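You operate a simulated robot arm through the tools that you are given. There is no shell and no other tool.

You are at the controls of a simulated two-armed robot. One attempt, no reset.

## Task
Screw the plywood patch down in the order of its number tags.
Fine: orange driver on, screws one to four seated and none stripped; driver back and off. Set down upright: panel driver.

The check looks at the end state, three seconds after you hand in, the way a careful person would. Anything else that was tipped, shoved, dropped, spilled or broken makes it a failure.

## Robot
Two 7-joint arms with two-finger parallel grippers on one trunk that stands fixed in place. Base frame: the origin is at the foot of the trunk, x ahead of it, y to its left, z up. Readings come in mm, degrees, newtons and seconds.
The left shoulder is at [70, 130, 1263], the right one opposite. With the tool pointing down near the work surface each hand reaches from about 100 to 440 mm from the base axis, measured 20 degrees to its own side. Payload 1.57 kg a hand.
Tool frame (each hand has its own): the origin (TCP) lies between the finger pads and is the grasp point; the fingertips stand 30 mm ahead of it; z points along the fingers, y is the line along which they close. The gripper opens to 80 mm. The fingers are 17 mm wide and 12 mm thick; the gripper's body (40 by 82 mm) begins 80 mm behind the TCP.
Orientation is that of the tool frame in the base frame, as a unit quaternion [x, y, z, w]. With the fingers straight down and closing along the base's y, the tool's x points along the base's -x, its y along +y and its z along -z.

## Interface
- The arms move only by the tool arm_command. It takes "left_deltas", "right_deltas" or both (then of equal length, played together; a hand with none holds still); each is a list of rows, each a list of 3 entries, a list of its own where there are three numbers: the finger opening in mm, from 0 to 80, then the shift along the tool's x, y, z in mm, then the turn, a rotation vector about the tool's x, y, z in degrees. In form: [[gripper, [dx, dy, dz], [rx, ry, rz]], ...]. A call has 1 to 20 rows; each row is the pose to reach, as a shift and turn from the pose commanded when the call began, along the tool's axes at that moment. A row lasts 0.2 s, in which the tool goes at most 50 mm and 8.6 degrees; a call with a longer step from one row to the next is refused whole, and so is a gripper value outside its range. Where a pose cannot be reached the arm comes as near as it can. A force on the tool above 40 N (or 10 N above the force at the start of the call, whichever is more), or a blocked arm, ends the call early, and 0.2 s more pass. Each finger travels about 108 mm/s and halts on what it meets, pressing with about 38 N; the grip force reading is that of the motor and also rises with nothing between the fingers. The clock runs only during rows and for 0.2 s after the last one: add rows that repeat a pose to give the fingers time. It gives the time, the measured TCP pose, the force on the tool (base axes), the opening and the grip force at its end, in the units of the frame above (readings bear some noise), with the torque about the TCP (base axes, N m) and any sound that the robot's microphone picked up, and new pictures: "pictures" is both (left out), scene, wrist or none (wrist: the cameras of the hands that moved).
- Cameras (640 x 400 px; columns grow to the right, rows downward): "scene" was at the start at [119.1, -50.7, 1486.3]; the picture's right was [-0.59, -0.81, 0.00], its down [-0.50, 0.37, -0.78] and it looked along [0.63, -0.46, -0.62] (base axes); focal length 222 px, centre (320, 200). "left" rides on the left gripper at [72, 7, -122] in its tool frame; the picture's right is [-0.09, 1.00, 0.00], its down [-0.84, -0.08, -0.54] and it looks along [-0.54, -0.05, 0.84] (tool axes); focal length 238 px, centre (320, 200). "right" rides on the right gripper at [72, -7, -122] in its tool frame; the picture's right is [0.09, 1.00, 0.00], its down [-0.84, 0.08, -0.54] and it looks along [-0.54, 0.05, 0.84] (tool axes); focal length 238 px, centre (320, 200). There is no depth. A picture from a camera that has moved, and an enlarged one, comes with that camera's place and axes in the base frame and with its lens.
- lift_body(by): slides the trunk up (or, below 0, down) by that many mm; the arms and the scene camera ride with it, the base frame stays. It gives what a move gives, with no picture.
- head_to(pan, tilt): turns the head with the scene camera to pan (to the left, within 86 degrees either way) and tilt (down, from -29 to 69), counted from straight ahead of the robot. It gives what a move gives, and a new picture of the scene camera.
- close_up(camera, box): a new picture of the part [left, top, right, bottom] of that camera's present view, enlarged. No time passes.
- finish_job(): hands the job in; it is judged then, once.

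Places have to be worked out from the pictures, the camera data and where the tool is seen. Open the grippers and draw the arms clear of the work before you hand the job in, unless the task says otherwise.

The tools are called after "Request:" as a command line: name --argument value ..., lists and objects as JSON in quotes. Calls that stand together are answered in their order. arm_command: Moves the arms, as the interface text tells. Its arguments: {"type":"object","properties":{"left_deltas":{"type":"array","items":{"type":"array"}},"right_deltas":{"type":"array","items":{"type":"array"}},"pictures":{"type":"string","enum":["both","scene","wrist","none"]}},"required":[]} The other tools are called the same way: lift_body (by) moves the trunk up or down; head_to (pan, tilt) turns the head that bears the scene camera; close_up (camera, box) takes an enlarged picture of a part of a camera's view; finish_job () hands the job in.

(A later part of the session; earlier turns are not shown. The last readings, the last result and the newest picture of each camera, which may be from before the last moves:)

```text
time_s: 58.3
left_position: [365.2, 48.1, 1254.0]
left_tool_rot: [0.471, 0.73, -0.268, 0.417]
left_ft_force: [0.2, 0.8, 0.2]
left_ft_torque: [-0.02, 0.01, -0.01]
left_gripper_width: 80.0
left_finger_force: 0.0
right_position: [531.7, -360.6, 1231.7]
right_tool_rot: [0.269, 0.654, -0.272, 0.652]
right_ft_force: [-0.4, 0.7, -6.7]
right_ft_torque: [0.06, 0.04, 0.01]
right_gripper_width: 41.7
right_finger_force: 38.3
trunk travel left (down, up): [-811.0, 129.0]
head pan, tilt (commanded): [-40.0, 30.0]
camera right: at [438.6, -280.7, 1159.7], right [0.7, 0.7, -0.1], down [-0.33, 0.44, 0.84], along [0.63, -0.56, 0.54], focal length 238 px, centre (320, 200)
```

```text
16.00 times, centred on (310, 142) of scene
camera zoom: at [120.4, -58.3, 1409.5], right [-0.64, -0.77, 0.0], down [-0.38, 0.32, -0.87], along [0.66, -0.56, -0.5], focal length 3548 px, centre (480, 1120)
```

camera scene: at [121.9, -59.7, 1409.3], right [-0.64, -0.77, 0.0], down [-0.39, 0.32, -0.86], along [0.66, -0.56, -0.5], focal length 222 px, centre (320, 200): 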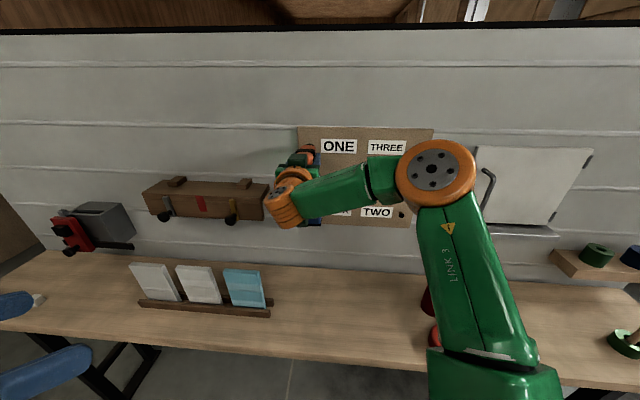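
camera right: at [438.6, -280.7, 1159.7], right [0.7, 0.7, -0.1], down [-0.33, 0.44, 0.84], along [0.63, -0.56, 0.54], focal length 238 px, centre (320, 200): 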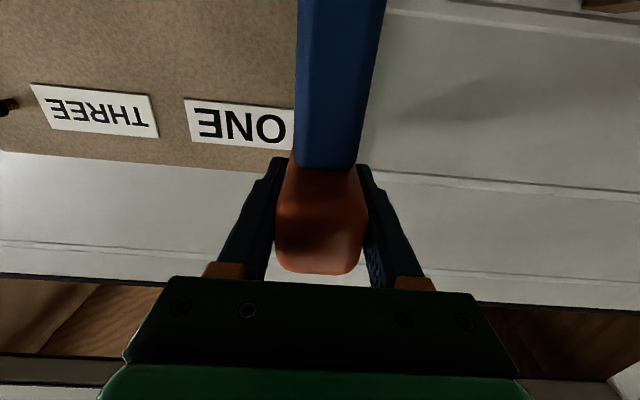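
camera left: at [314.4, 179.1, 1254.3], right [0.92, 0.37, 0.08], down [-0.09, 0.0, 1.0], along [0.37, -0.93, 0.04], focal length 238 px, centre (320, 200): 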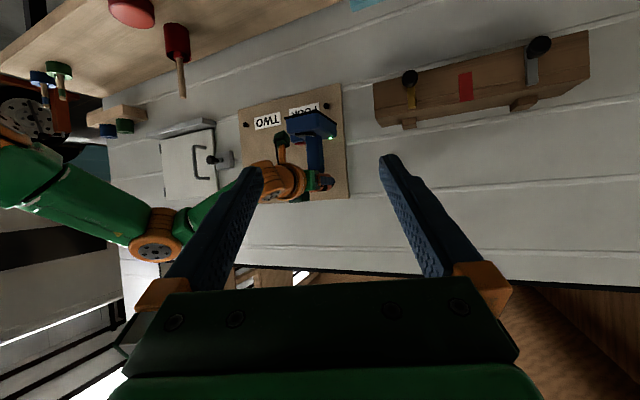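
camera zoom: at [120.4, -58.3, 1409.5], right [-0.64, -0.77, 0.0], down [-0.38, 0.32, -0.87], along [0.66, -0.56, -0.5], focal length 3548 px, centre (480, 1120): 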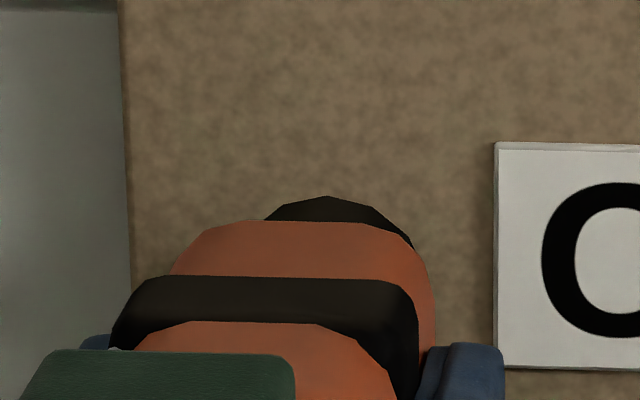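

The bit seems to be seated in the recess. I'll keep pressing in small steps.

Request:
arm_command --right_deltas '[[20, [0, 0, 2], [0, 0, 0]], [20, [0, 0, 4], [0, 0, 0]], [20, [0, 0, 6], [0, 0, 0]], [20, [0, 0, 6], [0, 0, 0]]]' --pictures "none"

```text
time_s: 59.3
left_position: [364.2, 48.8, 1254.8]
left_tool_rot: [0.469, 0.73, -0.267, 0.419]
left_ft_force: [-0.4, 0.5, 0.5]
left_ft_torque: [-0.02, 0.02, 0.05]
left_gripper_width: 80.3
left_finger_force: 0.2
right_position: [533.9, -363.9, 1231.5]
right_tool_rot: [0.27, 0.654, -0.272, 0.653]
right_ft_force: [-6.0, 4.9, -10.3]
right_ft_torque: [0.16, 0.16, -0.09]
right_gripper_width: 41.8
right_finger_force: 38.3
trunk travel left (down, up): [-811.0, 129.0]
head pan, tilt (commanded): [-40.0, 30.0]
```

The axial force is now about 8 N at N≈635, with no sound yet. I'll continue pressing gently.

Request:
arm_command --right_deltas '[[20, [0, 0, 2], [0, 0, 0]], [20, [0, 0, 4], [0, 0, 0]], [20, [0, 0, 4], [0, 0, 0]], [20, [0, 0, 4], [0, 0, 0]]]' --pictures "both"

Request:
close_up --camera "left" --box '[305, 165, 353, 195]'

Request:
close_up --camera "scene" --box '[290, 130, 330, 155]'

```text
time_s: 60.3
left_position: [360.5, 52.9, 1255.6]
left_tool_rot: [0.469, 0.73, -0.267, 0.42]
left_ft_force: [-0.4, -0.1, 0.3]
left_ft_torque: [0.02, 0.04, 0.0]
left_gripper_width: 79.9
left_finger_force: 0.0
right_position: [532.8, -364.9, 1234.0]
right_tool_rot: [0.269, 0.653, -0.272, 0.654]
right_ft_force: [-16.9, 12.8, -21.2]
right_ft_torque: [0.87, 0.82, -0.27]
right_gripper_width: 41.9
right_finger_force: 38.0
trunk travel left (down, up): [-811.0, 129.0]
head pan, tilt (commanded): [-40.0, 30.0]
camera scene: at [114.6, -54.0, 1410.1], right [-0.64, -0.77, 0.0], down [-0.38, 0.32, -0.87], along [0.67, -0.56, -0.5], focal length 222 px, centre (320, 200)
camera right: at [441.2, -283.9, 1161.3], right [0.7, 0.7, -0.09], down [-0.33, 0.44, 0.84], along [0.63, -0.56, 0.54], focal length 238 px, centre (320, 200)
```

scene: 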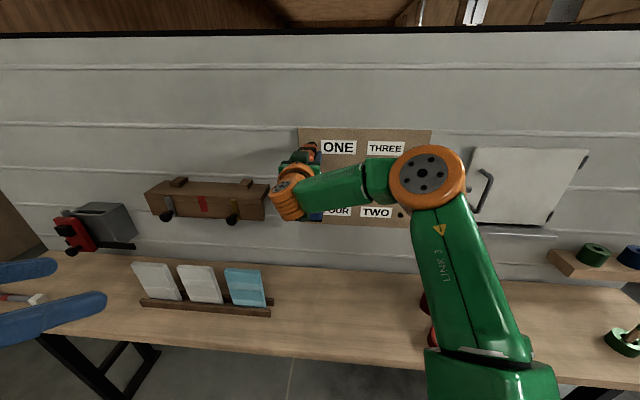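
right: 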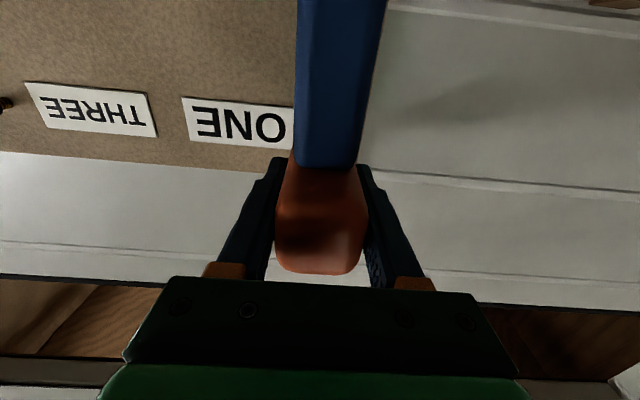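

```text
13.33 times, centred on (329, 180) of left
camera zoom: at [307.7, 184.4, 1255.2], right [0.92, 0.37, 0.08], down [-0.09, 0.01, 1.0], along [0.37, -0.93, 0.04], focal length 3178 px, centre (200, 467)
```

zoom: 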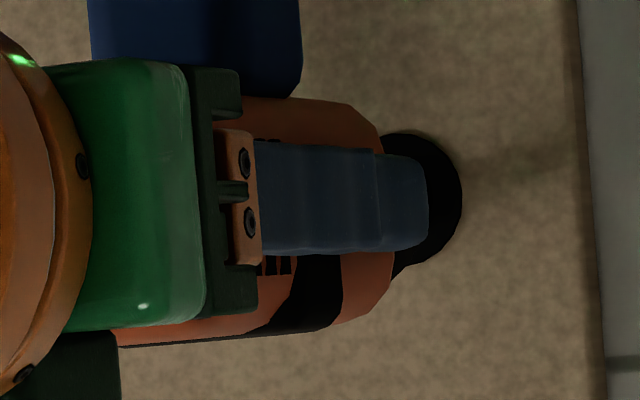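

```text
16.00 times, centred on (310, 142) of scene
camera zoom: at [114.6, -54.0, 1410.1], right [-0.64, -0.77, 0.0], down [-0.38, 0.32, -0.87], along [0.67, -0.56, -0.5], focal length 3548 px, centre (480, 1120)
```

zoom: 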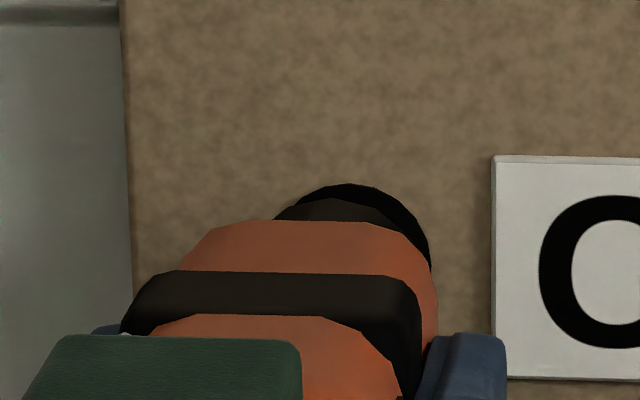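

The TCP stopped at N≈635 with about 21 N axial, plus a 13 N downward force at the tip, and a round black disc now shows behind the chuck. I'll zoom in before doing anything more.

Request:
close_up --camera "left" --box '[326, 172, 344, 186]'

Request:
close_up --camera "scene" --box '[303, 138, 321, 152]'

```text
16.00 times, centred on (335, 179) of left
camera zoom: at [307.7, 184.4, 1255.2], right [0.92, 0.37, 0.08], down [-0.09, 0.01, 1.0], along [0.37, -0.93, 0.04], focal length 3814 px, centre (80, 536)
```

zoom: 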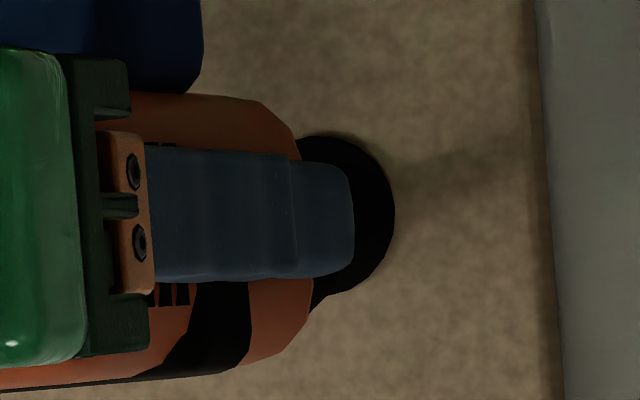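

```text
16.00 times, centred on (312, 145) of scene
camera zoom: at [114.6, -54.0, 1410.1], right [-0.64, -0.77, 0.0], down [-0.38, 0.32, -0.87], along [0.67, -0.56, -0.5], focal length 3548 px, centre (448, 1080)
```

zoom: 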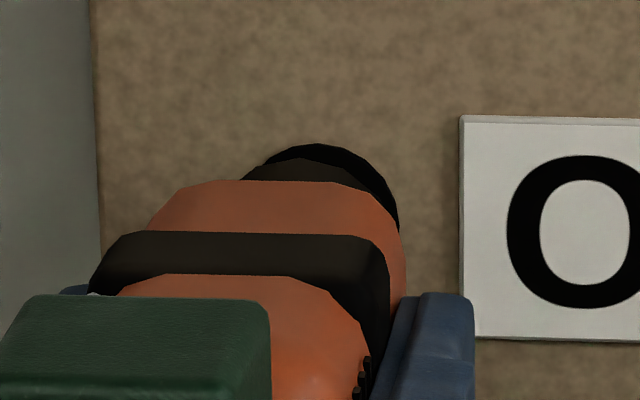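

I can't explain that disc without seeing the screw, so I'll back straight off and inspect it.

Request:
arm_command --right_deltas '[[20, [0, 0, -6], [0, 0, 0]], [20, [0, 0, -20], [0, 0, 0]], [20, [0, -10, -45], [0, 0, 0]], [20, [0, -50, -55], [0, 0, 0]], [20, [0, -85, -55], [0, 0, 0]], [20, [0, -85, -55], [0, 0, 0]]]' --pictures "scene"

Request:
close_up --camera "scene" --box '[290, 135, 330, 160]'

Request:
close_up --camera "left" --box '[305, 165, 353, 195]'

```text
time_s: 61.7
left_position: [368.0, 47.5, 1253.2]
left_tool_rot: [0.471, 0.73, -0.269, 0.417]
left_ft_force: [-0.2, -0.6, 0.0]
left_ft_torque: [-0.03, -0.02, 0.0]
left_gripper_width: 79.9
left_finger_force: 0.0
right_position: [440.9, -390.2, 1229.3]
right_tool_rot: [0.27, 0.655, -0.271, 0.652]
right_ft_force: [0.1, -0.1, -8.9]
right_ft_torque: [0.04, -0.02, -0.01]
right_gripper_width: 42.0
right_finger_force: 38.1
trunk travel left (down, up): [-811.0, 129.0]
head pan, tilt (commanded): [-40.0, 30.0]
camera scene: at [122.1, -58.9, 1409.3], right [-0.64, -0.77, 0.0], down [-0.39, 0.32, -0.86], along [0.66, -0.56, -0.5], focal length 222 px, centre (320, 200)
```

scene: 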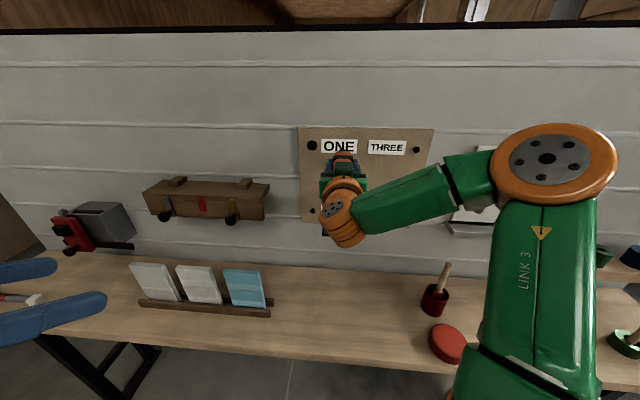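

```text
16.00 times, centred on (310, 148) of scene
camera zoom: at [122.1, -58.9, 1409.3], right [-0.64, -0.77, 0.0], down [-0.39, 0.32, -0.86], along [0.66, -0.56, -0.5], focal length 3548 px, centre (480, 1040)
```

zoom: 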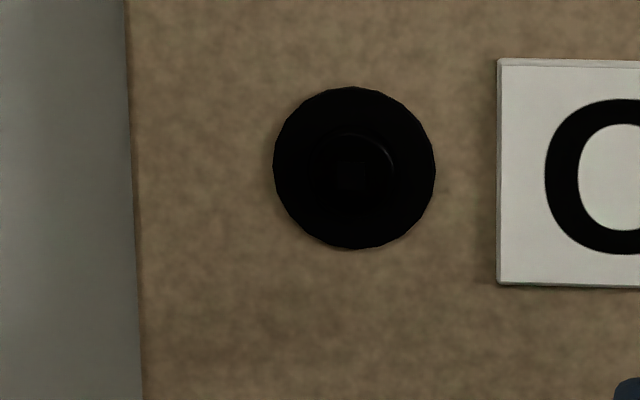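

```text
13.33 times, centred on (329, 180) of left
camera zoom: at [314.3, 180.0, 1254.2], right [0.92, 0.37, 0.08], down [-0.09, 0.0, 1.0], along [0.37, -0.93, 0.04], focal length 3178 px, centre (200, 467)
```

zoom: 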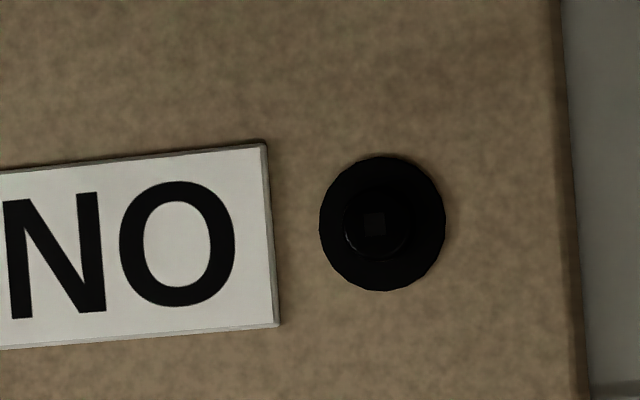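

ONE now sits flush with the board, with a round black ring about 28 mm wide around it. I need to know whether that ring means seated or stripped, so I'll zoom in harder.

Request:
close_up --camera "left" --box '[328, 178, 340, 186]'

Request:
close_up --camera "scene" --box '[305, 138, 321, 152]'

Request:
close_up --camera "scene" --box '[400, 138, 436, 160]'

```text
16.00 times, centred on (334, 182) of left
camera zoom: at [314.3, 180.0, 1254.2], right [0.92, 0.37, 0.08], down [-0.09, 0.0, 1.0], along [0.37, -0.93, 0.04], focal length 3814 px, centre (96, 488)
```

zoom: 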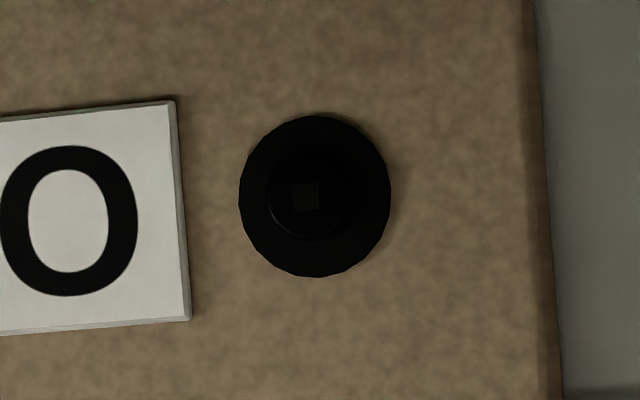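

```text
16.00 times, centred on (313, 145) of scene
camera zoom: at [122.1, -58.9, 1409.3], right [-0.64, -0.77, 0.0], down [-0.39, 0.32, -0.86], along [0.66, -0.56, -0.5], focal length 3548 px, centre (432, 1080)
```

zoom: 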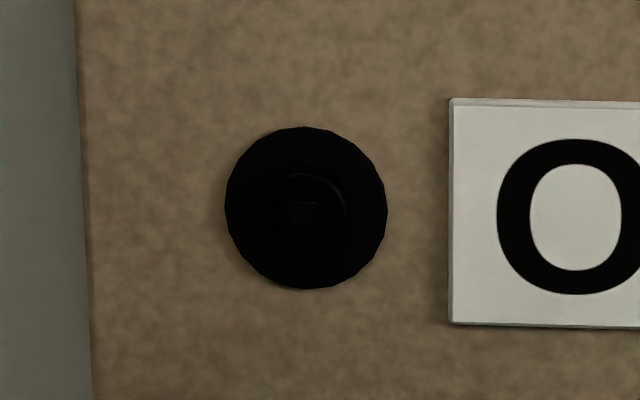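

```text
16.00 times, centred on (418, 149) of scene
camera zoom: at [122.1, -58.9, 1409.3], right [-0.64, -0.77, 0.0], down [-0.39, 0.32, -0.86], along [0.66, -0.56, -0.5], focal length 3548 px, centre (-1248, 1016)
```

zoom: 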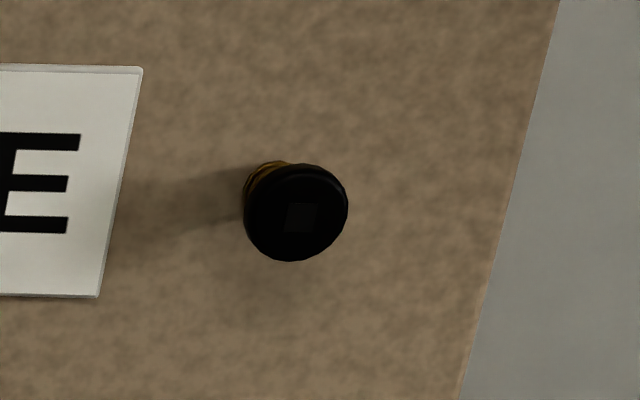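

The ring could mean seated, or that I pressed too long. Either way, for TWO I'll press in much smaller steps and look after each one. First I'll lower the trunk 213 mm so the hand is at the lower screws' height.

Request:
lift_body --by -213

Request:
arm_command --right_deltas '[[20, [0, -40, 0], [0, 0, 0]], [20, [0, -80, 0], [0, 0, 0]], [20, [0, -120, 0], [0, 0, 0]], [20, [0, -160, 0], [0, 0, 0]], [20, [0, -199, 0], [0, 0, 0]], [20, [0, -199, 0], [0, 0, 0]]]' --left_deltas '[[80, [0, 0, 0], [4.6, 0.1, 2.7]], [80, [0, 0, 0], [9.2, 0.1, 5.5]], [80, [0, 0, 0], [13.8, 0.2, 8.2]], [80, [0, 0, 0], [13.8, 0.2, 8.2]], [80, [0, 0, 0], [13.8, 0.2, 8.2]], [80, [0, 0, 0], [13.8, 0.2, 8.2]]]' --pictures "both"

```text
time_s: 64.0
left_position: [366.1, 47.2, 1040.7]
left_tool_rot: [0.47, 0.731, -0.267, 0.417]
left_ft_force: [1.0, -0.1, -0.1]
left_ft_torque: [0.0, -0.03, 0.01]
left_gripper_width: 80.0
left_finger_force: 0.1
right_position: [439.2, -390.5, 1016.2]
right_tool_rot: [0.271, 0.654, -0.271, 0.653]
right_ft_force: [0.2, -0.4, -8.1]
right_ft_torque: [0.0, 0.01, -0.03]
right_gripper_width: 41.8
right_finger_force: 38.2
trunk travel left (down, up): [-598.0, 342.0]
head pan, tilt (commanded): [-40.0, 30.0]
```

```text
time_s: 65.4
left_position: [309.9, 48.3, 1033.5]
left_tool_rot: [0.567, 0.66, -0.321, 0.373]
left_ft_force: [0.2, -0.5, -0.3]
left_ft_torque: [0.02, 0.05, 0.0]
left_gripper_width: 79.7
left_finger_force: 0.2
left hand out of reach, approached as far as the arm can: row 1, 2, 3, 4, 5, 6
right_position: [297.3, -532.4, 1015.1]
right_tool_rot: [0.27, 0.656, -0.27, 0.651]
right_ft_force: [0.0, 0.6, -7.9]
right_ft_torque: [0.04, -0.02, 0.0]
right_gripper_width: 41.8
right_finger_force: 37.7
trunk travel left (down, up): [-598.0, 342.0]
head pan, tilt (commanded): [-40.0, 30.0]
camera scene: at [121.5, -60.8, 1196.1], right [-0.64, -0.77, 0.0], down [-0.39, 0.32, -0.86], along [0.66, -0.56, -0.5], focal length 222 px, centre (320, 200)
camera right: at [204.4, -451.8, 943.5], right [0.7, 0.7, -0.1], down [-0.32, 0.44, 0.84], along [0.63, -0.56, 0.54], focal length 238 px, centre (320, 200)
camera left: at [293.6, 190.6, 1035.1], right [0.99, 0.1, 0.08], down [-0.08, 0.02, 1.0], along [0.1, -0.99, 0.03], focal length 238 px, centre (320, 200)
```

scene: 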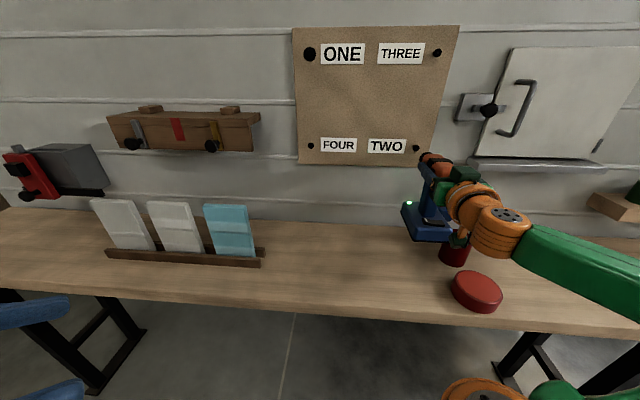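
right: 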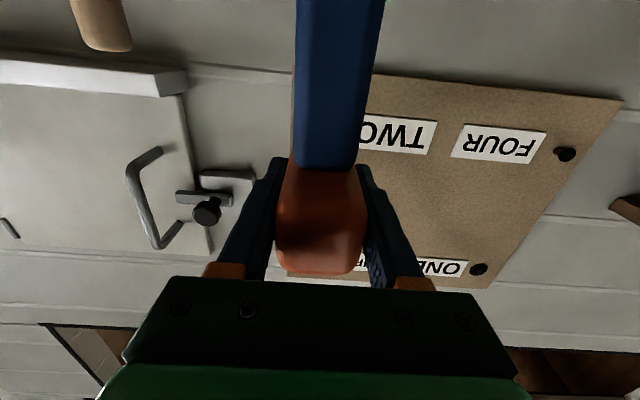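
left: 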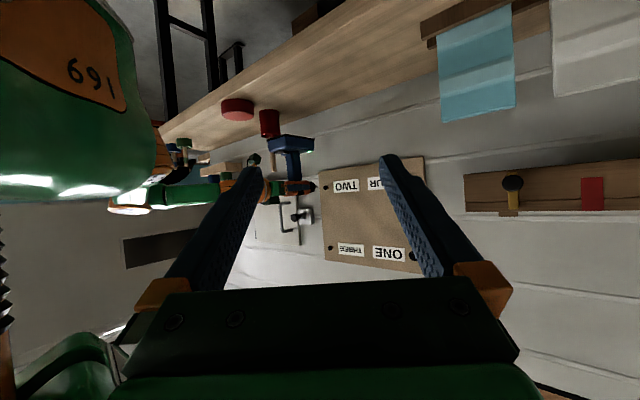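

The driver is now in front of TWO at L≈-166, with the tip still about 40 mm from the screw. I'll check the clearance to the brush cup and view the bit and TWO from the left.

Request:
close_up --camera "scene" --box '[390, 130, 510, 280]'

Request:
close_up --camera "left" --box '[240, 100, 360, 200]'

Request:
close_up --camera "left" --box '[295, 172, 343, 202]'

```text
2.67 times, centred on (450, 205) of scene
camera zoom: at [121.5, -60.8, 1196.1], right [-0.64, -0.77, 0.0], down [-0.39, 0.32, -0.86], along [0.66, -0.56, -0.5], focal length 591 px, centre (-27, 187)
```

zoom: 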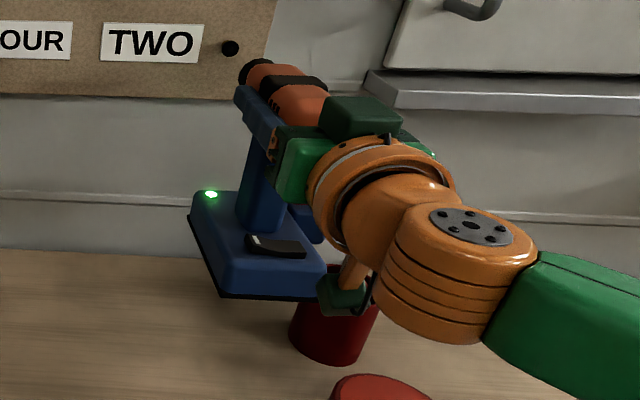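

```text
4.00 times, centred on (300, 150) of left
camera zoom: at [293.6, 190.6, 1035.1], right [0.99, 0.1, 0.08], down [-0.08, 0.02, 1.0], along [0.1, -0.99, 0.03], focal length 953 px, centre (400, 400)
```

zoom: 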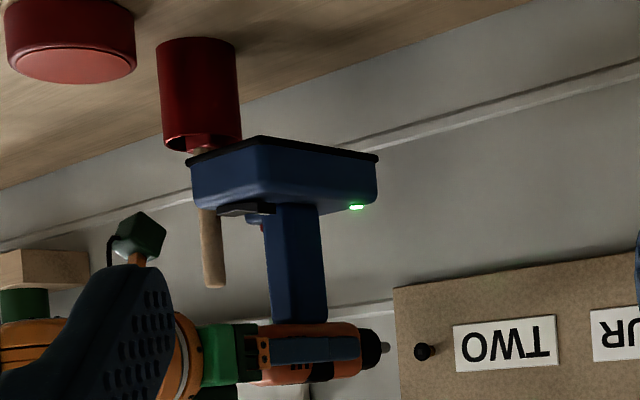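

```text
13.33 times, centred on (319, 187) of left
camera zoom: at [293.6, 190.6, 1035.1], right [0.99, 0.1, 0.08], down [-0.08, 0.02, 1.0], along [0.1, -0.99, 0.03], focal length 3178 px, centre (333, 373)
```

zoom: 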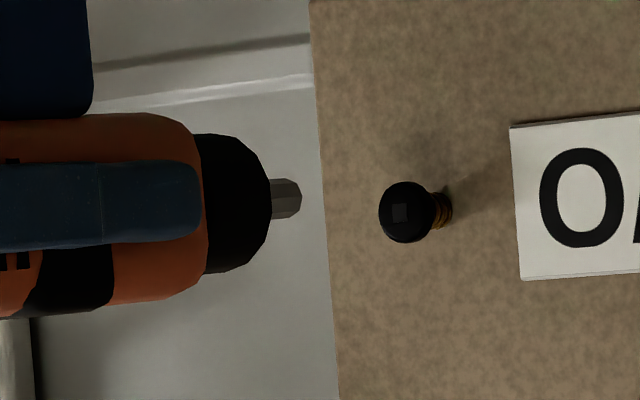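

From the left the bit tip and TWO are both crisp. The tip needs to go about 4.7 mm up, and the brush and cup clear the driver by roughly 15 mm or more. I'll raise it and advance to about 5 mm from the head.

Request:
arm_command --right_deltas '[[20, [-4.7, 0, 8], [0, 0, 0]], [20, [-4.7, 0, 18], [0, 0, 0]], [20, [-4.7, 0, 28], [0, 0, 0]], [20, [-4.7, 0, 34], [0, 0, 0]], [20, [-4.7, 0, 34], [0, 0, 0]]]' --pictures "none"

Request:
close_up --camera "left" --box '[305, 176, 341, 199]'

Request:
close_up --camera "scene" --box '[395, 135, 435, 160]'

```text
time_s: 66.6
left_position: [308.2, 49.6, 1033.6]
left_tool_rot: [0.567, 0.66, -0.321, 0.375]
left_ft_force: [0.1, 0.0, 0.0]
left_ft_torque: [0.03, 0.0, 0.0]
left_gripper_width: 80.0
left_finger_force: 0.1
right_position: [321.7, -556.5, 1021.9]
right_tool_rot: [0.271, 0.655, -0.271, 0.652]
right_ft_force: [-0.2, -0.3, -7.2]
right_ft_torque: [0.09, 0.0, 0.0]
right_gripper_width: 41.9
right_finger_force: 37.9
trunk travel left (down, up): [-598.0, 342.0]
head pan, tilt (commanded): [-40.0, 30.0]
```

```text
16.00 times, centred on (323, 188) of left
camera zoom: at [292.7, 190.9, 1035.4], right [0.99, 0.1, 0.08], down [-0.08, 0.02, 1.0], along [0.1, -0.99, 0.03], focal length 3814 px, centre (272, 400)
```

zoom: 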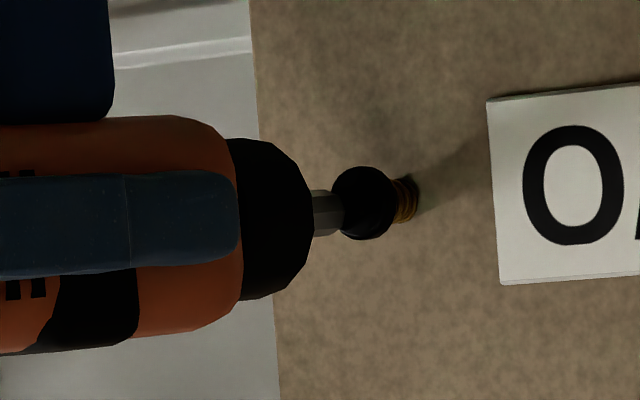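

```text
16.00 times, centred on (415, 148) of scene
camera zoom: at [120.3, -60.4, 1196.3], right [-0.64, -0.77, 0.0], down [-0.38, 0.32, -0.86], along [0.66, -0.56, -0.5], focal length 3548 px, centre (-1200, 1040)
```

zoom: 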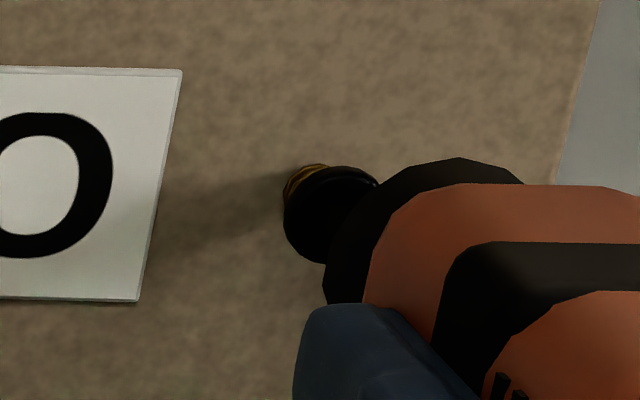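

The tip is about 2 mm too high and 5-7 mm from the recess, and laterally it's within about 1 mm. I'll correct that and creep forward.

Request:
arm_command --right_deltas '[[20, [2, -0.5, 0], [0, 0, 0]], [20, [2, -0.5, 3], [0, 0, 0]], [20, [2, -0.5, 3], [0, 0, 0]]]' --pictures "none"

Request:
close_up --camera "left" --box '[305, 176, 341, 199]'

```text
time_s: 67.4
left_position: [305.8, 50.1, 1034.1]
left_tool_rot: [0.568, 0.659, -0.321, 0.375]
left_ft_force: [0.3, -1.3, -0.2]
left_ft_torque: [-0.02, -0.03, 0.02]
left_gripper_width: 80.2
left_finger_force: 0.0
right_position: [322.7, -557.6, 1018.8]
right_tool_rot: [0.271, 0.655, -0.271, 0.651]
right_ft_force: [-8.1, 10.5, -19.5]
right_ft_torque: [0.74, 0.68, 0.18]
right_gripper_width: 41.9
right_finger_force: 37.9
trunk travel left (down, up): [-598.0, 342.0]
head pan, tilt (commanded): [-40.0, 30.0]
```

```text
16.00 times, centred on (323, 188) of left
camera zoom: at [291.2, 192.2, 1035.4], right [0.99, 0.1, 0.08], down [-0.08, 0.02, 1.0], along [0.1, -0.99, 0.03], focal length 3814 px, centre (272, 400)
```

zoom: 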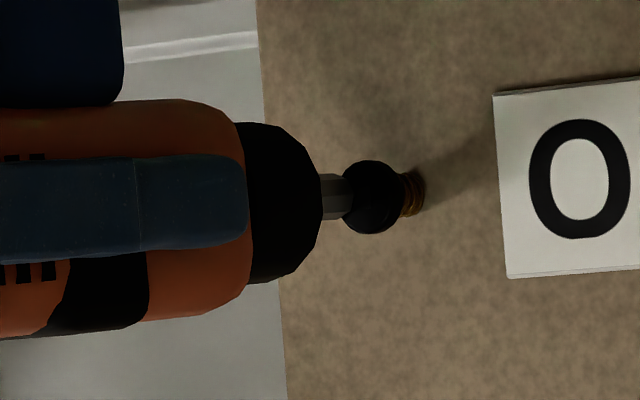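

The bit is on the head, aligned in height, with about 13 N axial and some vertical bind from the trunk leaning back. I'll hold briefly with a slight downward relief and see whether the screw advances.

Request:
arm_command --right_deltas '[[20, [1, 0, 0], [0, 0, 0]]]' --pictures "none"

Request:
close_up --camera "left" --box '[305, 176, 341, 199]'

```text
time_s: 67.8
left_position: [307.2, 50.9, 1035.3]
left_tool_rot: [0.567, 0.659, -0.32, 0.376]
left_ft_force: [1.2, 0.2, 1.2]
left_ft_torque: [-0.03, 0.0, 0.0]
left_gripper_width: 79.9
left_finger_force: 0.0
right_position: [322.3, -557.6, 1020.8]
right_tool_rot: [0.269, 0.653, -0.273, 0.653]
right_ft_force: [-5.0, 5.3, -8.9]
right_ft_torque: [0.17, 0.11, 0.07]
right_gripper_width: 42.0
right_finger_force: 38.0
trunk travel left (down, up): [-598.0, 342.0]
head pan, tilt (commanded): [-40.0, 30.0]
```

```text
16.00 times, centred on (323, 188) of left
camera zoom: at [291.1, 192.4, 1035.7], right [0.99, 0.1, 0.08], down [-0.08, 0.02, 1.0], along [0.1, -0.99, 0.03], focal length 3814 px, centre (272, 400)
```

zoom: 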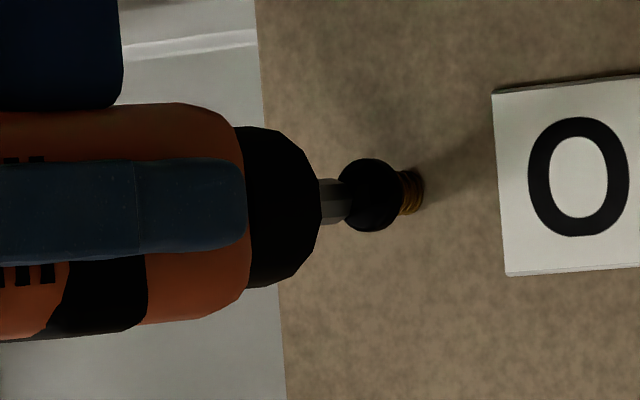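

Contact came at N≈721, but in the side view the tip is about 5 mm to the right of the recess. That means TWO is at L≈-160.5, which matches the head camera and a wall heading of about -44°. I'll back off, square the tool by 0.9° and shift left.

Request:
arm_command --right_deltas '[[20, [0, 0, -6], [0, 0, 0]], [20, [0, 4, -6], [-0.9, 0, 0]], [20, [0, 4, -6], [-0.9, 0, 0]]]' --pictures "none"

Request:
close_up --camera "left" --box '[305, 176, 341, 199]'

Request:
close_up --camera "scene" --box '[395, 135, 435, 160]'

```text
time_s: 68.6
left_position: [308.6, 48.9, 1034.8]
left_tool_rot: [0.568, 0.659, -0.321, 0.373]
left_ft_force: [-0.6, 0.5, 0.2]
left_ft_torque: [0.03, 0.01, 0.0]
left_gripper_width: 79.9
left_finger_force: 0.1
right_position: [322.2, -551.3, 1019.4]
right_tool_rot: [0.266, 0.656, -0.266, 0.654]
right_ft_force: [0.0, -0.4, -8.0]
right_ft_torque: [0.04, -0.01, 0.02]
right_gripper_width: 42.0
right_finger_force: 38.3
trunk travel left (down, up): [-598.0, 342.0]
head pan, tilt (commanded): [-40.0, 30.0]
```

```text
16.00 times, centred on (323, 188) of left
camera zoom: at [293.0, 190.6, 1035.4], right [0.99, 0.1, 0.08], down [-0.08, 0.02, 1.0], along [0.1, -0.99, 0.03], focal length 3814 px, centre (272, 400)
```

zoom: 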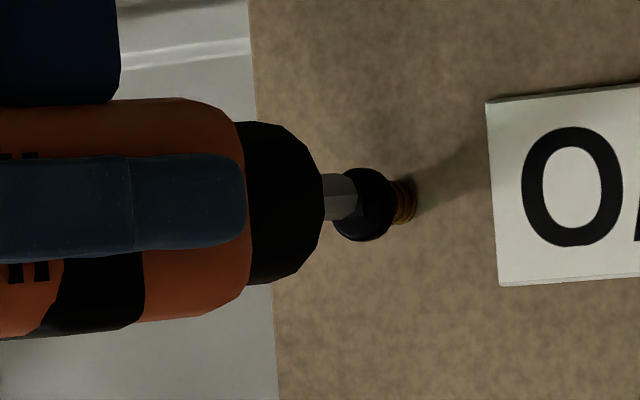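

```text
16.00 times, centred on (415, 148) of scene
camera zoom: at [120.7, -60.8, 1196.3], right [-0.64, -0.77, 0.0], down [-0.38, 0.32, -0.86], along [0.66, -0.56, -0.5], focal length 3548 px, centre (-1200, 1040)
```

zoom: 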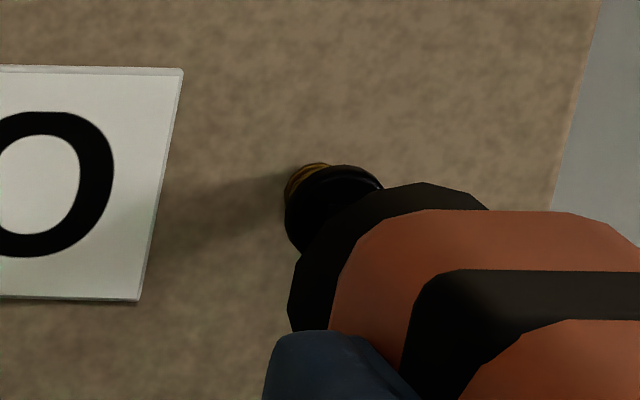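

Now the tip is nearly over the recess but still a few mm short, so I should come back about 1.5 mm to the right and raise 1.5 mm. I'll make those corrections and creep in 2.5 mm.

Request:
arm_command --right_deltas '[[20, [-1.5, -1.5, 0], [0, 0, 0]], [20, [-1.5, -1.5, 2.5], [0, 0, 0]], [20, [-1.5, -1.5, 2.5], [0, 0, 0]]]' --pictures "none"

Request:
close_up --camera "left" --box '[305, 176, 341, 199]'

```text
time_s: 69.4
left_position: [307.7, 48.7, 1035.1]
left_tool_rot: [0.568, 0.659, -0.321, 0.374]
left_ft_force: [-0.4, 0.0, 0.1]
left_ft_torque: [0.01, -0.01, 0.01]
left_gripper_width: 80.0
left_finger_force: 0.1
right_position: [323.6, -554.8, 1020.1]
right_tool_rot: [0.265, 0.657, -0.265, 0.655]
right_ft_force: [-1.0, 0.6, -7.4]
right_ft_torque: [0.07, 0.0, -0.02]
right_gripper_width: 41.9
right_finger_force: 37.8
trunk travel left (down, up): [-598.0, 342.0]
head pan, tilt (commanded): [-40.0, 30.0]
```

```text
16.00 times, centred on (323, 188) of left
camera zoom: at [292.7, 190.9, 1035.4], right [0.99, 0.1, 0.08], down [-0.08, 0.02, 1.0], along [0.1, -0.99, 0.03], focal length 3814 px, centre (272, 400)
```

zoom: 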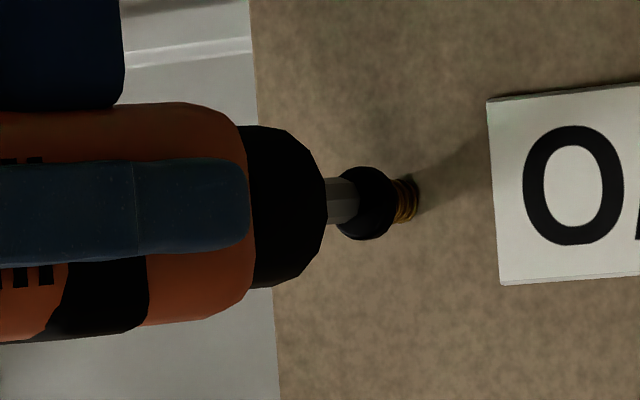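

Now the tip lines up with the recess and is just touching (about 1 N). I'll press in one small step and look.

Request:
arm_command --right_deltas '[[20, [-0.3, -0.3, 1.5], [0, 0, 0]]]' --pictures "none"

Request:
close_up --camera "left" --box '[305, 176, 341, 199]'

```text
time_s: 69.8
left_position: [308.5, 48.2, 1035.0]
left_tool_rot: [0.567, 0.66, -0.321, 0.375]
left_ft_force: [0.7, -0.4, 0.1]
left_ft_torque: [0.0, 0.01, 0.0]
left_gripper_width: 80.1
left_finger_force: 0.0
right_position: [324.5, -555.8, 1020.6]
right_tool_rot: [0.264, 0.657, -0.265, 0.654]
right_ft_force: [0.2, -0.5, -8.4]
right_ft_torque: [0.04, 0.01, 0.03]
right_gripper_width: 42.0
right_finger_force: 37.5
trunk travel left (down, up): [-598.0, 342.0]
head pan, tilt (commanded): [-40.0, 30.0]
```

```text
16.00 times, centred on (323, 188) of left
camera zoom: at [292.6, 191.0, 1035.4], right [0.99, 0.1, 0.08], down [-0.08, 0.02, 1.0], along [0.1, -0.99, 0.03], focal length 3814 px, centre (272, 400)
```

zoom: 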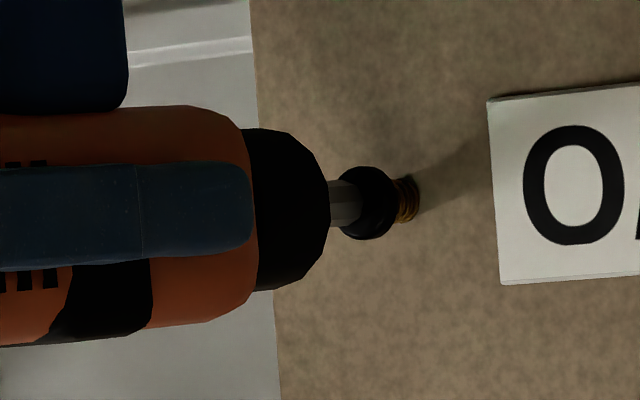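

Request:
arm_command --right_deltas '[[20, [0, 0, 2], [0, 0, 0]]]' --pictures "none"

Request:
close_up --camera "left" --box '[305, 176, 341, 199]'

```text
time_s: 70.2
left_position: [307.1, 48.3, 1034.1]
left_tool_rot: [0.567, 0.659, -0.321, 0.375]
left_ft_force: [-0.2, -0.9, 0.4]
left_ft_torque: [-0.03, -0.02, 0.03]
left_gripper_width: 80.0
left_finger_force: 0.1
right_position: [325.9, -557.1, 1020.2]
right_tool_rot: [0.265, 0.657, -0.265, 0.655]
right_ft_force: [0.6, 0.1, -7.6]
right_ft_torque: [0.05, 0.0, 0.0]
right_gripper_width: 42.0
right_finger_force: 37.3
trunk travel left (down, up): [-598.0, 342.0]
head pan, tilt (commanded): [-40.0, 30.0]
```

```text
16.00 times, centred on (323, 188) of left
camera zoom: at [292.6, 191.0, 1035.4], right [0.99, 0.1, 0.08], down [-0.08, 0.02, 1.0], along [0.1, -0.99, 0.03], focal length 3814 px, centre (272, 400)
```

zoom: 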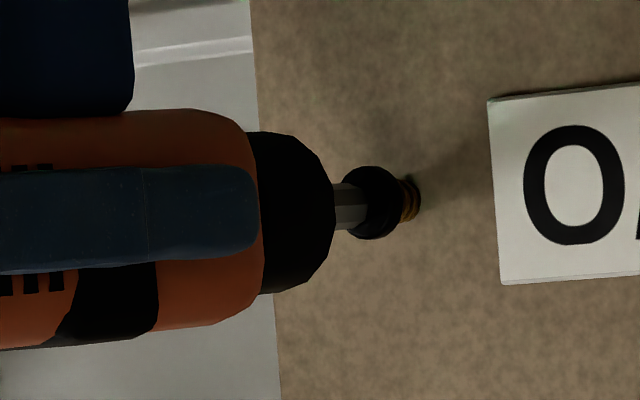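

The head moved inward with the bit, with near-zero force, so TWO is being driven correctly. I'll continue 2 mm at a time.

Request:
arm_command --right_deltas '[[20, [0, 0, 2], [0, 0, 0]]]' --pictures "none"

Request:
close_up --camera "left" --box '[305, 176, 341, 199]'

```text
time_s: 70.6
left_position: [307.9, 49.2, 1033.5]
left_tool_rot: [0.567, 0.66, -0.32, 0.375]
left_ft_force: [-0.1, -0.9, 1.0]
left_ft_torque: [-0.02, 0.0, 0.01]
left_gripper_width: 79.9
left_finger_force: 0.0
right_position: [326.5, -558.7, 1021.6]
right_tool_rot: [0.266, 0.656, -0.267, 0.654]
right_ft_force: [-0.1, -0.2, -7.6]
right_ft_torque: [0.07, 0.0, 0.0]
right_gripper_width: 41.9
right_finger_force: 37.9
trunk travel left (down, up): [-598.0, 342.0]
head pan, tilt (commanded): [-40.0, 30.0]
```

```text
16.00 times, centred on (323, 188) of left
camera zoom: at [292.3, 191.2, 1035.5], right [0.99, 0.1, 0.08], down [-0.08, 0.02, 1.0], along [0.1, -0.99, 0.03], focal length 3814 px, centre (272, 400)
```

zoom: 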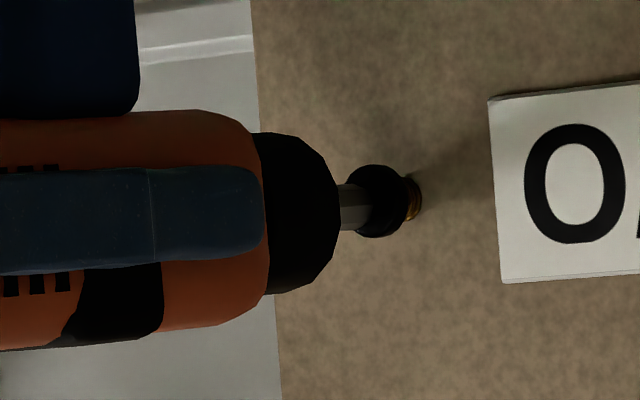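

Request:
arm_command --right_deltas '[[20, [0.8, 0, 2], [0, 0, 0]]]' --pictures "none"

Request:
close_up --camera "left" --box '[305, 176, 341, 199]'

```text
time_s: 71.0
left_position: [307.9, 50.6, 1033.4]
left_tool_rot: [0.567, 0.659, -0.321, 0.375]
left_ft_force: [0.8, 0.4, -0.3]
left_ft_torque: [0.01, -0.02, -0.01]
left_gripper_width: 79.8
left_finger_force: 0.1
right_position: [328.9, -559.3, 1020.4]
right_tool_rot: [0.266, 0.657, -0.267, 0.653]
right_ft_force: [-0.1, 0.2, -7.9]
right_ft_torque: [0.04, 0.03, 0.02]
right_gripper_width: 42.1
right_finger_force: 38.2
trunk travel left (down, up): [-598.0, 342.0]
head pan, tilt (commanded): [-40.0, 30.0]
```

```text
16.00 times, centred on (323, 188) of left
camera zoom: at [292.2, 191.5, 1035.4], right [0.99, 0.1, 0.08], down [-0.08, 0.02, 1.0], along [0.1, -0.99, 0.03], focal length 3814 px, centre (272, 400)
```

zoom: 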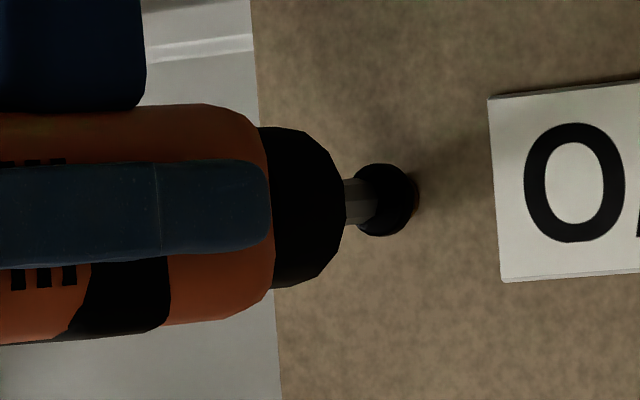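

The shank is nearly hidden, so TWO is almost seated. I'll advance 1 mm and look.

Request:
arm_command --right_deltas '[[20, [0, 0, 1], [0, 0, 0]]]' --pictures "none"

Request:
close_up --camera "left" --box '[305, 176, 341, 199]'

```text
time_s: 71.4
left_position: [307.8, 49.5, 1034.0]
left_tool_rot: [0.567, 0.66, -0.32, 0.375]
left_ft_force: [-0.1, 0.5, -0.4]
left_ft_torque: [0.01, 0.01, 0.01]
left_gripper_width: 79.7
left_finger_force: 0.2
right_position: [330.1, -562.1, 1019.5]
right_tool_rot: [0.266, 0.656, -0.266, 0.654]
right_ft_force: [-0.2, 0.2, -8.4]
right_ft_torque: [0.02, -0.01, -0.02]
right_gripper_width: 41.7
right_finger_force: 37.4
trunk travel left (down, up): [-598.0, 342.0]
head pan, tilt (commanded): [-40.0, 30.0]
```

```text
16.00 times, centred on (323, 188) of left
camera zoom: at [292.7, 190.9, 1035.4], right [0.99, 0.1, 0.08], down [-0.08, 0.02, 1.0], along [0.1, -0.99, 0.03], focal length 3814 px, centre (272, 400)
```

zoom: 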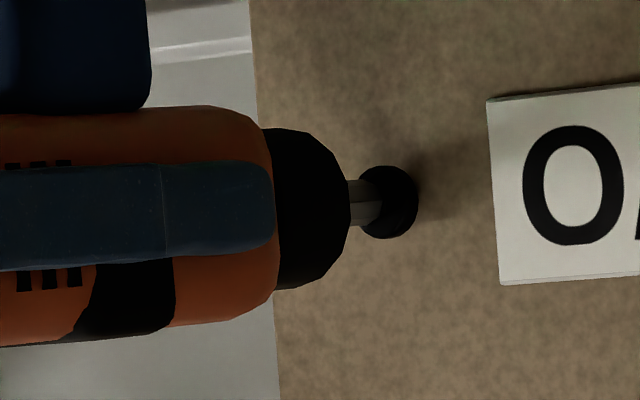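

Request:
arm_command --right_deltas '[[20, [0, 0, 1], [0, 0, 0]]]' --pictures "none"

Request:
close_up --camera "left" --box '[305, 176, 341, 199]'

```text
time_s: 71.8
left_position: [307.5, 50.2, 1035.1]
left_tool_rot: [0.568, 0.66, -0.321, 0.374]
left_ft_force: [-0.1, 1.0, 0.9]
left_ft_torque: [0.0, -0.03, 0.0]
left_gripper_width: 79.9
left_finger_force: 0.1
right_position: [329.9, -561.2, 1020.0]
right_tool_rot: [0.265, 0.657, -0.266, 0.654]
right_ft_force: [-1.1, 0.4, -8.3]
right_ft_torque: [0.05, -0.04, -0.04]
right_gripper_width: 42.0
right_finger_force: 38.3
trunk travel left (down, up): [-598.0, 342.0]
head pan, tilt (commanded): [-40.0, 30.0]
```

```text
16.00 times, centred on (323, 188) of left
camera zoom: at [292.5, 191.1, 1035.4], right [0.99, 0.1, 0.08], down [-0.08, 0.02, 1.0], along [0.1, -0.99, 0.03], focal length 3814 px, centre (272, 400)
```

zoom: 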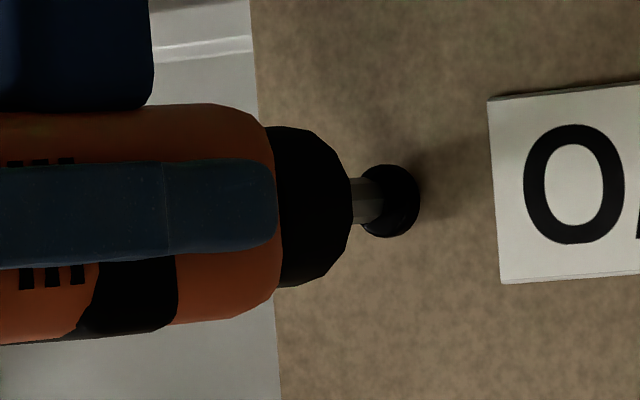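

TWO's head is now about where ONE's ended up, with only about 1 N. I'll nudge one more millimetre and compare.

Request:
arm_command --right_deltas '[[20, [0, 0, 1], [0, 0, 0]]]' --pictures "none"

Request:
close_up --camera "left" --box '[305, 176, 341, 199]'

Request:
close_up --camera "left" --box '[390, 235, 440, 275]'

Request:
close_up --camera "scene" --box '[395, 135, 435, 160]'

```text
time_s: 72.2
left_position: [307.8, 49.3, 1034.0]
left_tool_rot: [0.567, 0.66, -0.32, 0.375]
left_ft_force: [0.0, 0.2, 0.0]
left_ft_torque: [-0.01, -0.01, 0.0]
left_gripper_width: 80.1
left_finger_force: 0.1
right_position: [331.6, -563.0, 1020.3]
right_tool_rot: [0.265, 0.656, -0.265, 0.655]
right_ft_force: [0.1, 0.5, -8.3]
right_ft_torque: [0.01, 0.01, 0.0]
right_gripper_width: 41.8
right_finger_force: 38.2
trunk travel left (down, up): [-598.0, 342.0]
head pan, tilt (commanded): [-40.0, 30.0]
```

```text
16.00 times, centred on (323, 188) of left
camera zoom: at [292.4, 190.9, 1035.5], right [0.99, 0.1, 0.08], down [-0.08, 0.02, 1.0], along [0.1, -0.99, 0.03], focal length 3814 px, centre (272, 400)
```

zoom: 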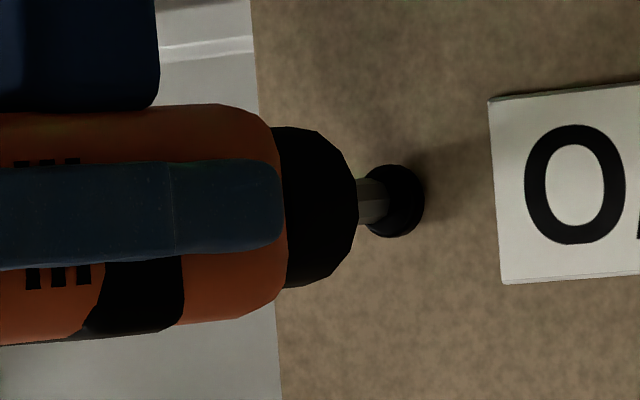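

```text
10.00 times, centred on (415, 255) of left
camera zoom: at [292.4, 190.9, 1035.5], right [0.99, 0.1, 0.08], down [-0.08, 0.02, 1.0], along [0.1, -0.99, 0.03], focal length 2384 px, centre (-630, -350)
```

zoom: 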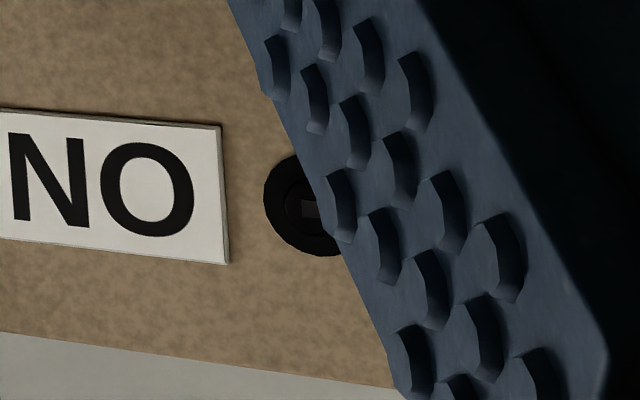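

```text
16.00 times, centred on (415, 148) of scene
camera zoom: at [120.0, -60.4, 1196.4], right [-0.64, -0.77, 0.0], down [-0.38, 0.32, -0.86], along [0.66, -0.56, -0.5], focal length 3548 px, centre (-1200, 1040)
```

zoom: 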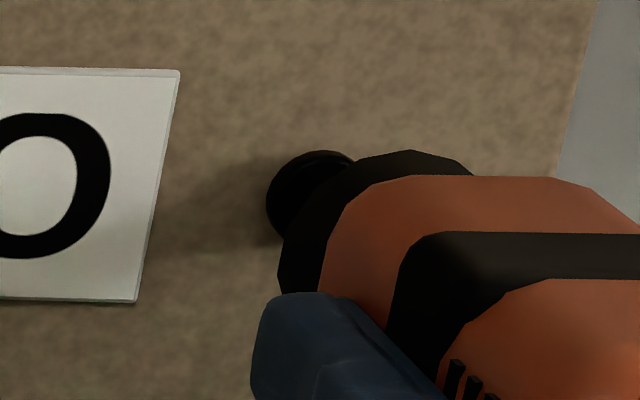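

TWO is still moving in with no resistance, about 10.6 mm of travel so far. I'll continue in 1 mm steps.

Request:
arm_command --right_deltas '[[20, [0, 0, 1], [0, 0, 0]]]' --pictures "none"

Request:
close_up --camera "left" --box '[305, 176, 341, 199]'

```text
time_s: 72.6
left_position: [307.4, 49.9, 1034.3]
left_tool_rot: [0.567, 0.66, -0.321, 0.375]
left_ft_force: [0.1, -0.4, 0.3]
left_ft_torque: [0.01, 0.0, 0.01]
left_gripper_width: 80.1
left_finger_force: 0.1
right_position: [331.5, -563.1, 1019.7]
right_tool_rot: [0.265, 0.657, -0.266, 0.654]
right_ft_force: [-2.9, 3.7, -8.4]
right_ft_torque: [0.11, 0.04, 0.05]
right_gripper_width: 42.1
right_finger_force: 37.9
trunk travel left (down, up): [-598.0, 342.0]
head pan, tilt (commanded): [-40.0, 30.0]
```

```text
16.00 times, centred on (323, 188) of left
camera zoom: at [292.3, 191.5, 1035.4], right [0.99, 0.1, 0.08], down [-0.08, 0.02, 1.0], along [0.1, -0.99, 0.03], focal length 3814 px, centre (272, 400)
```

zoom: 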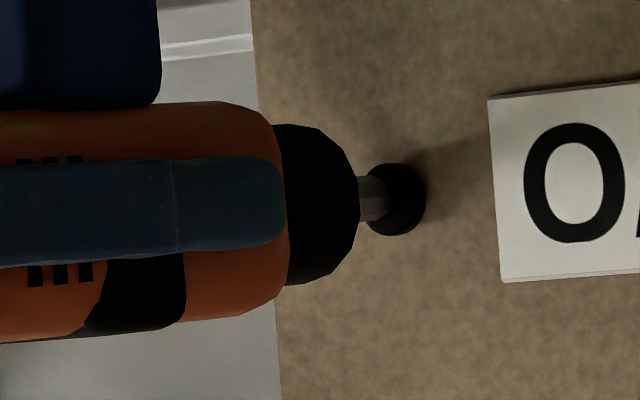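

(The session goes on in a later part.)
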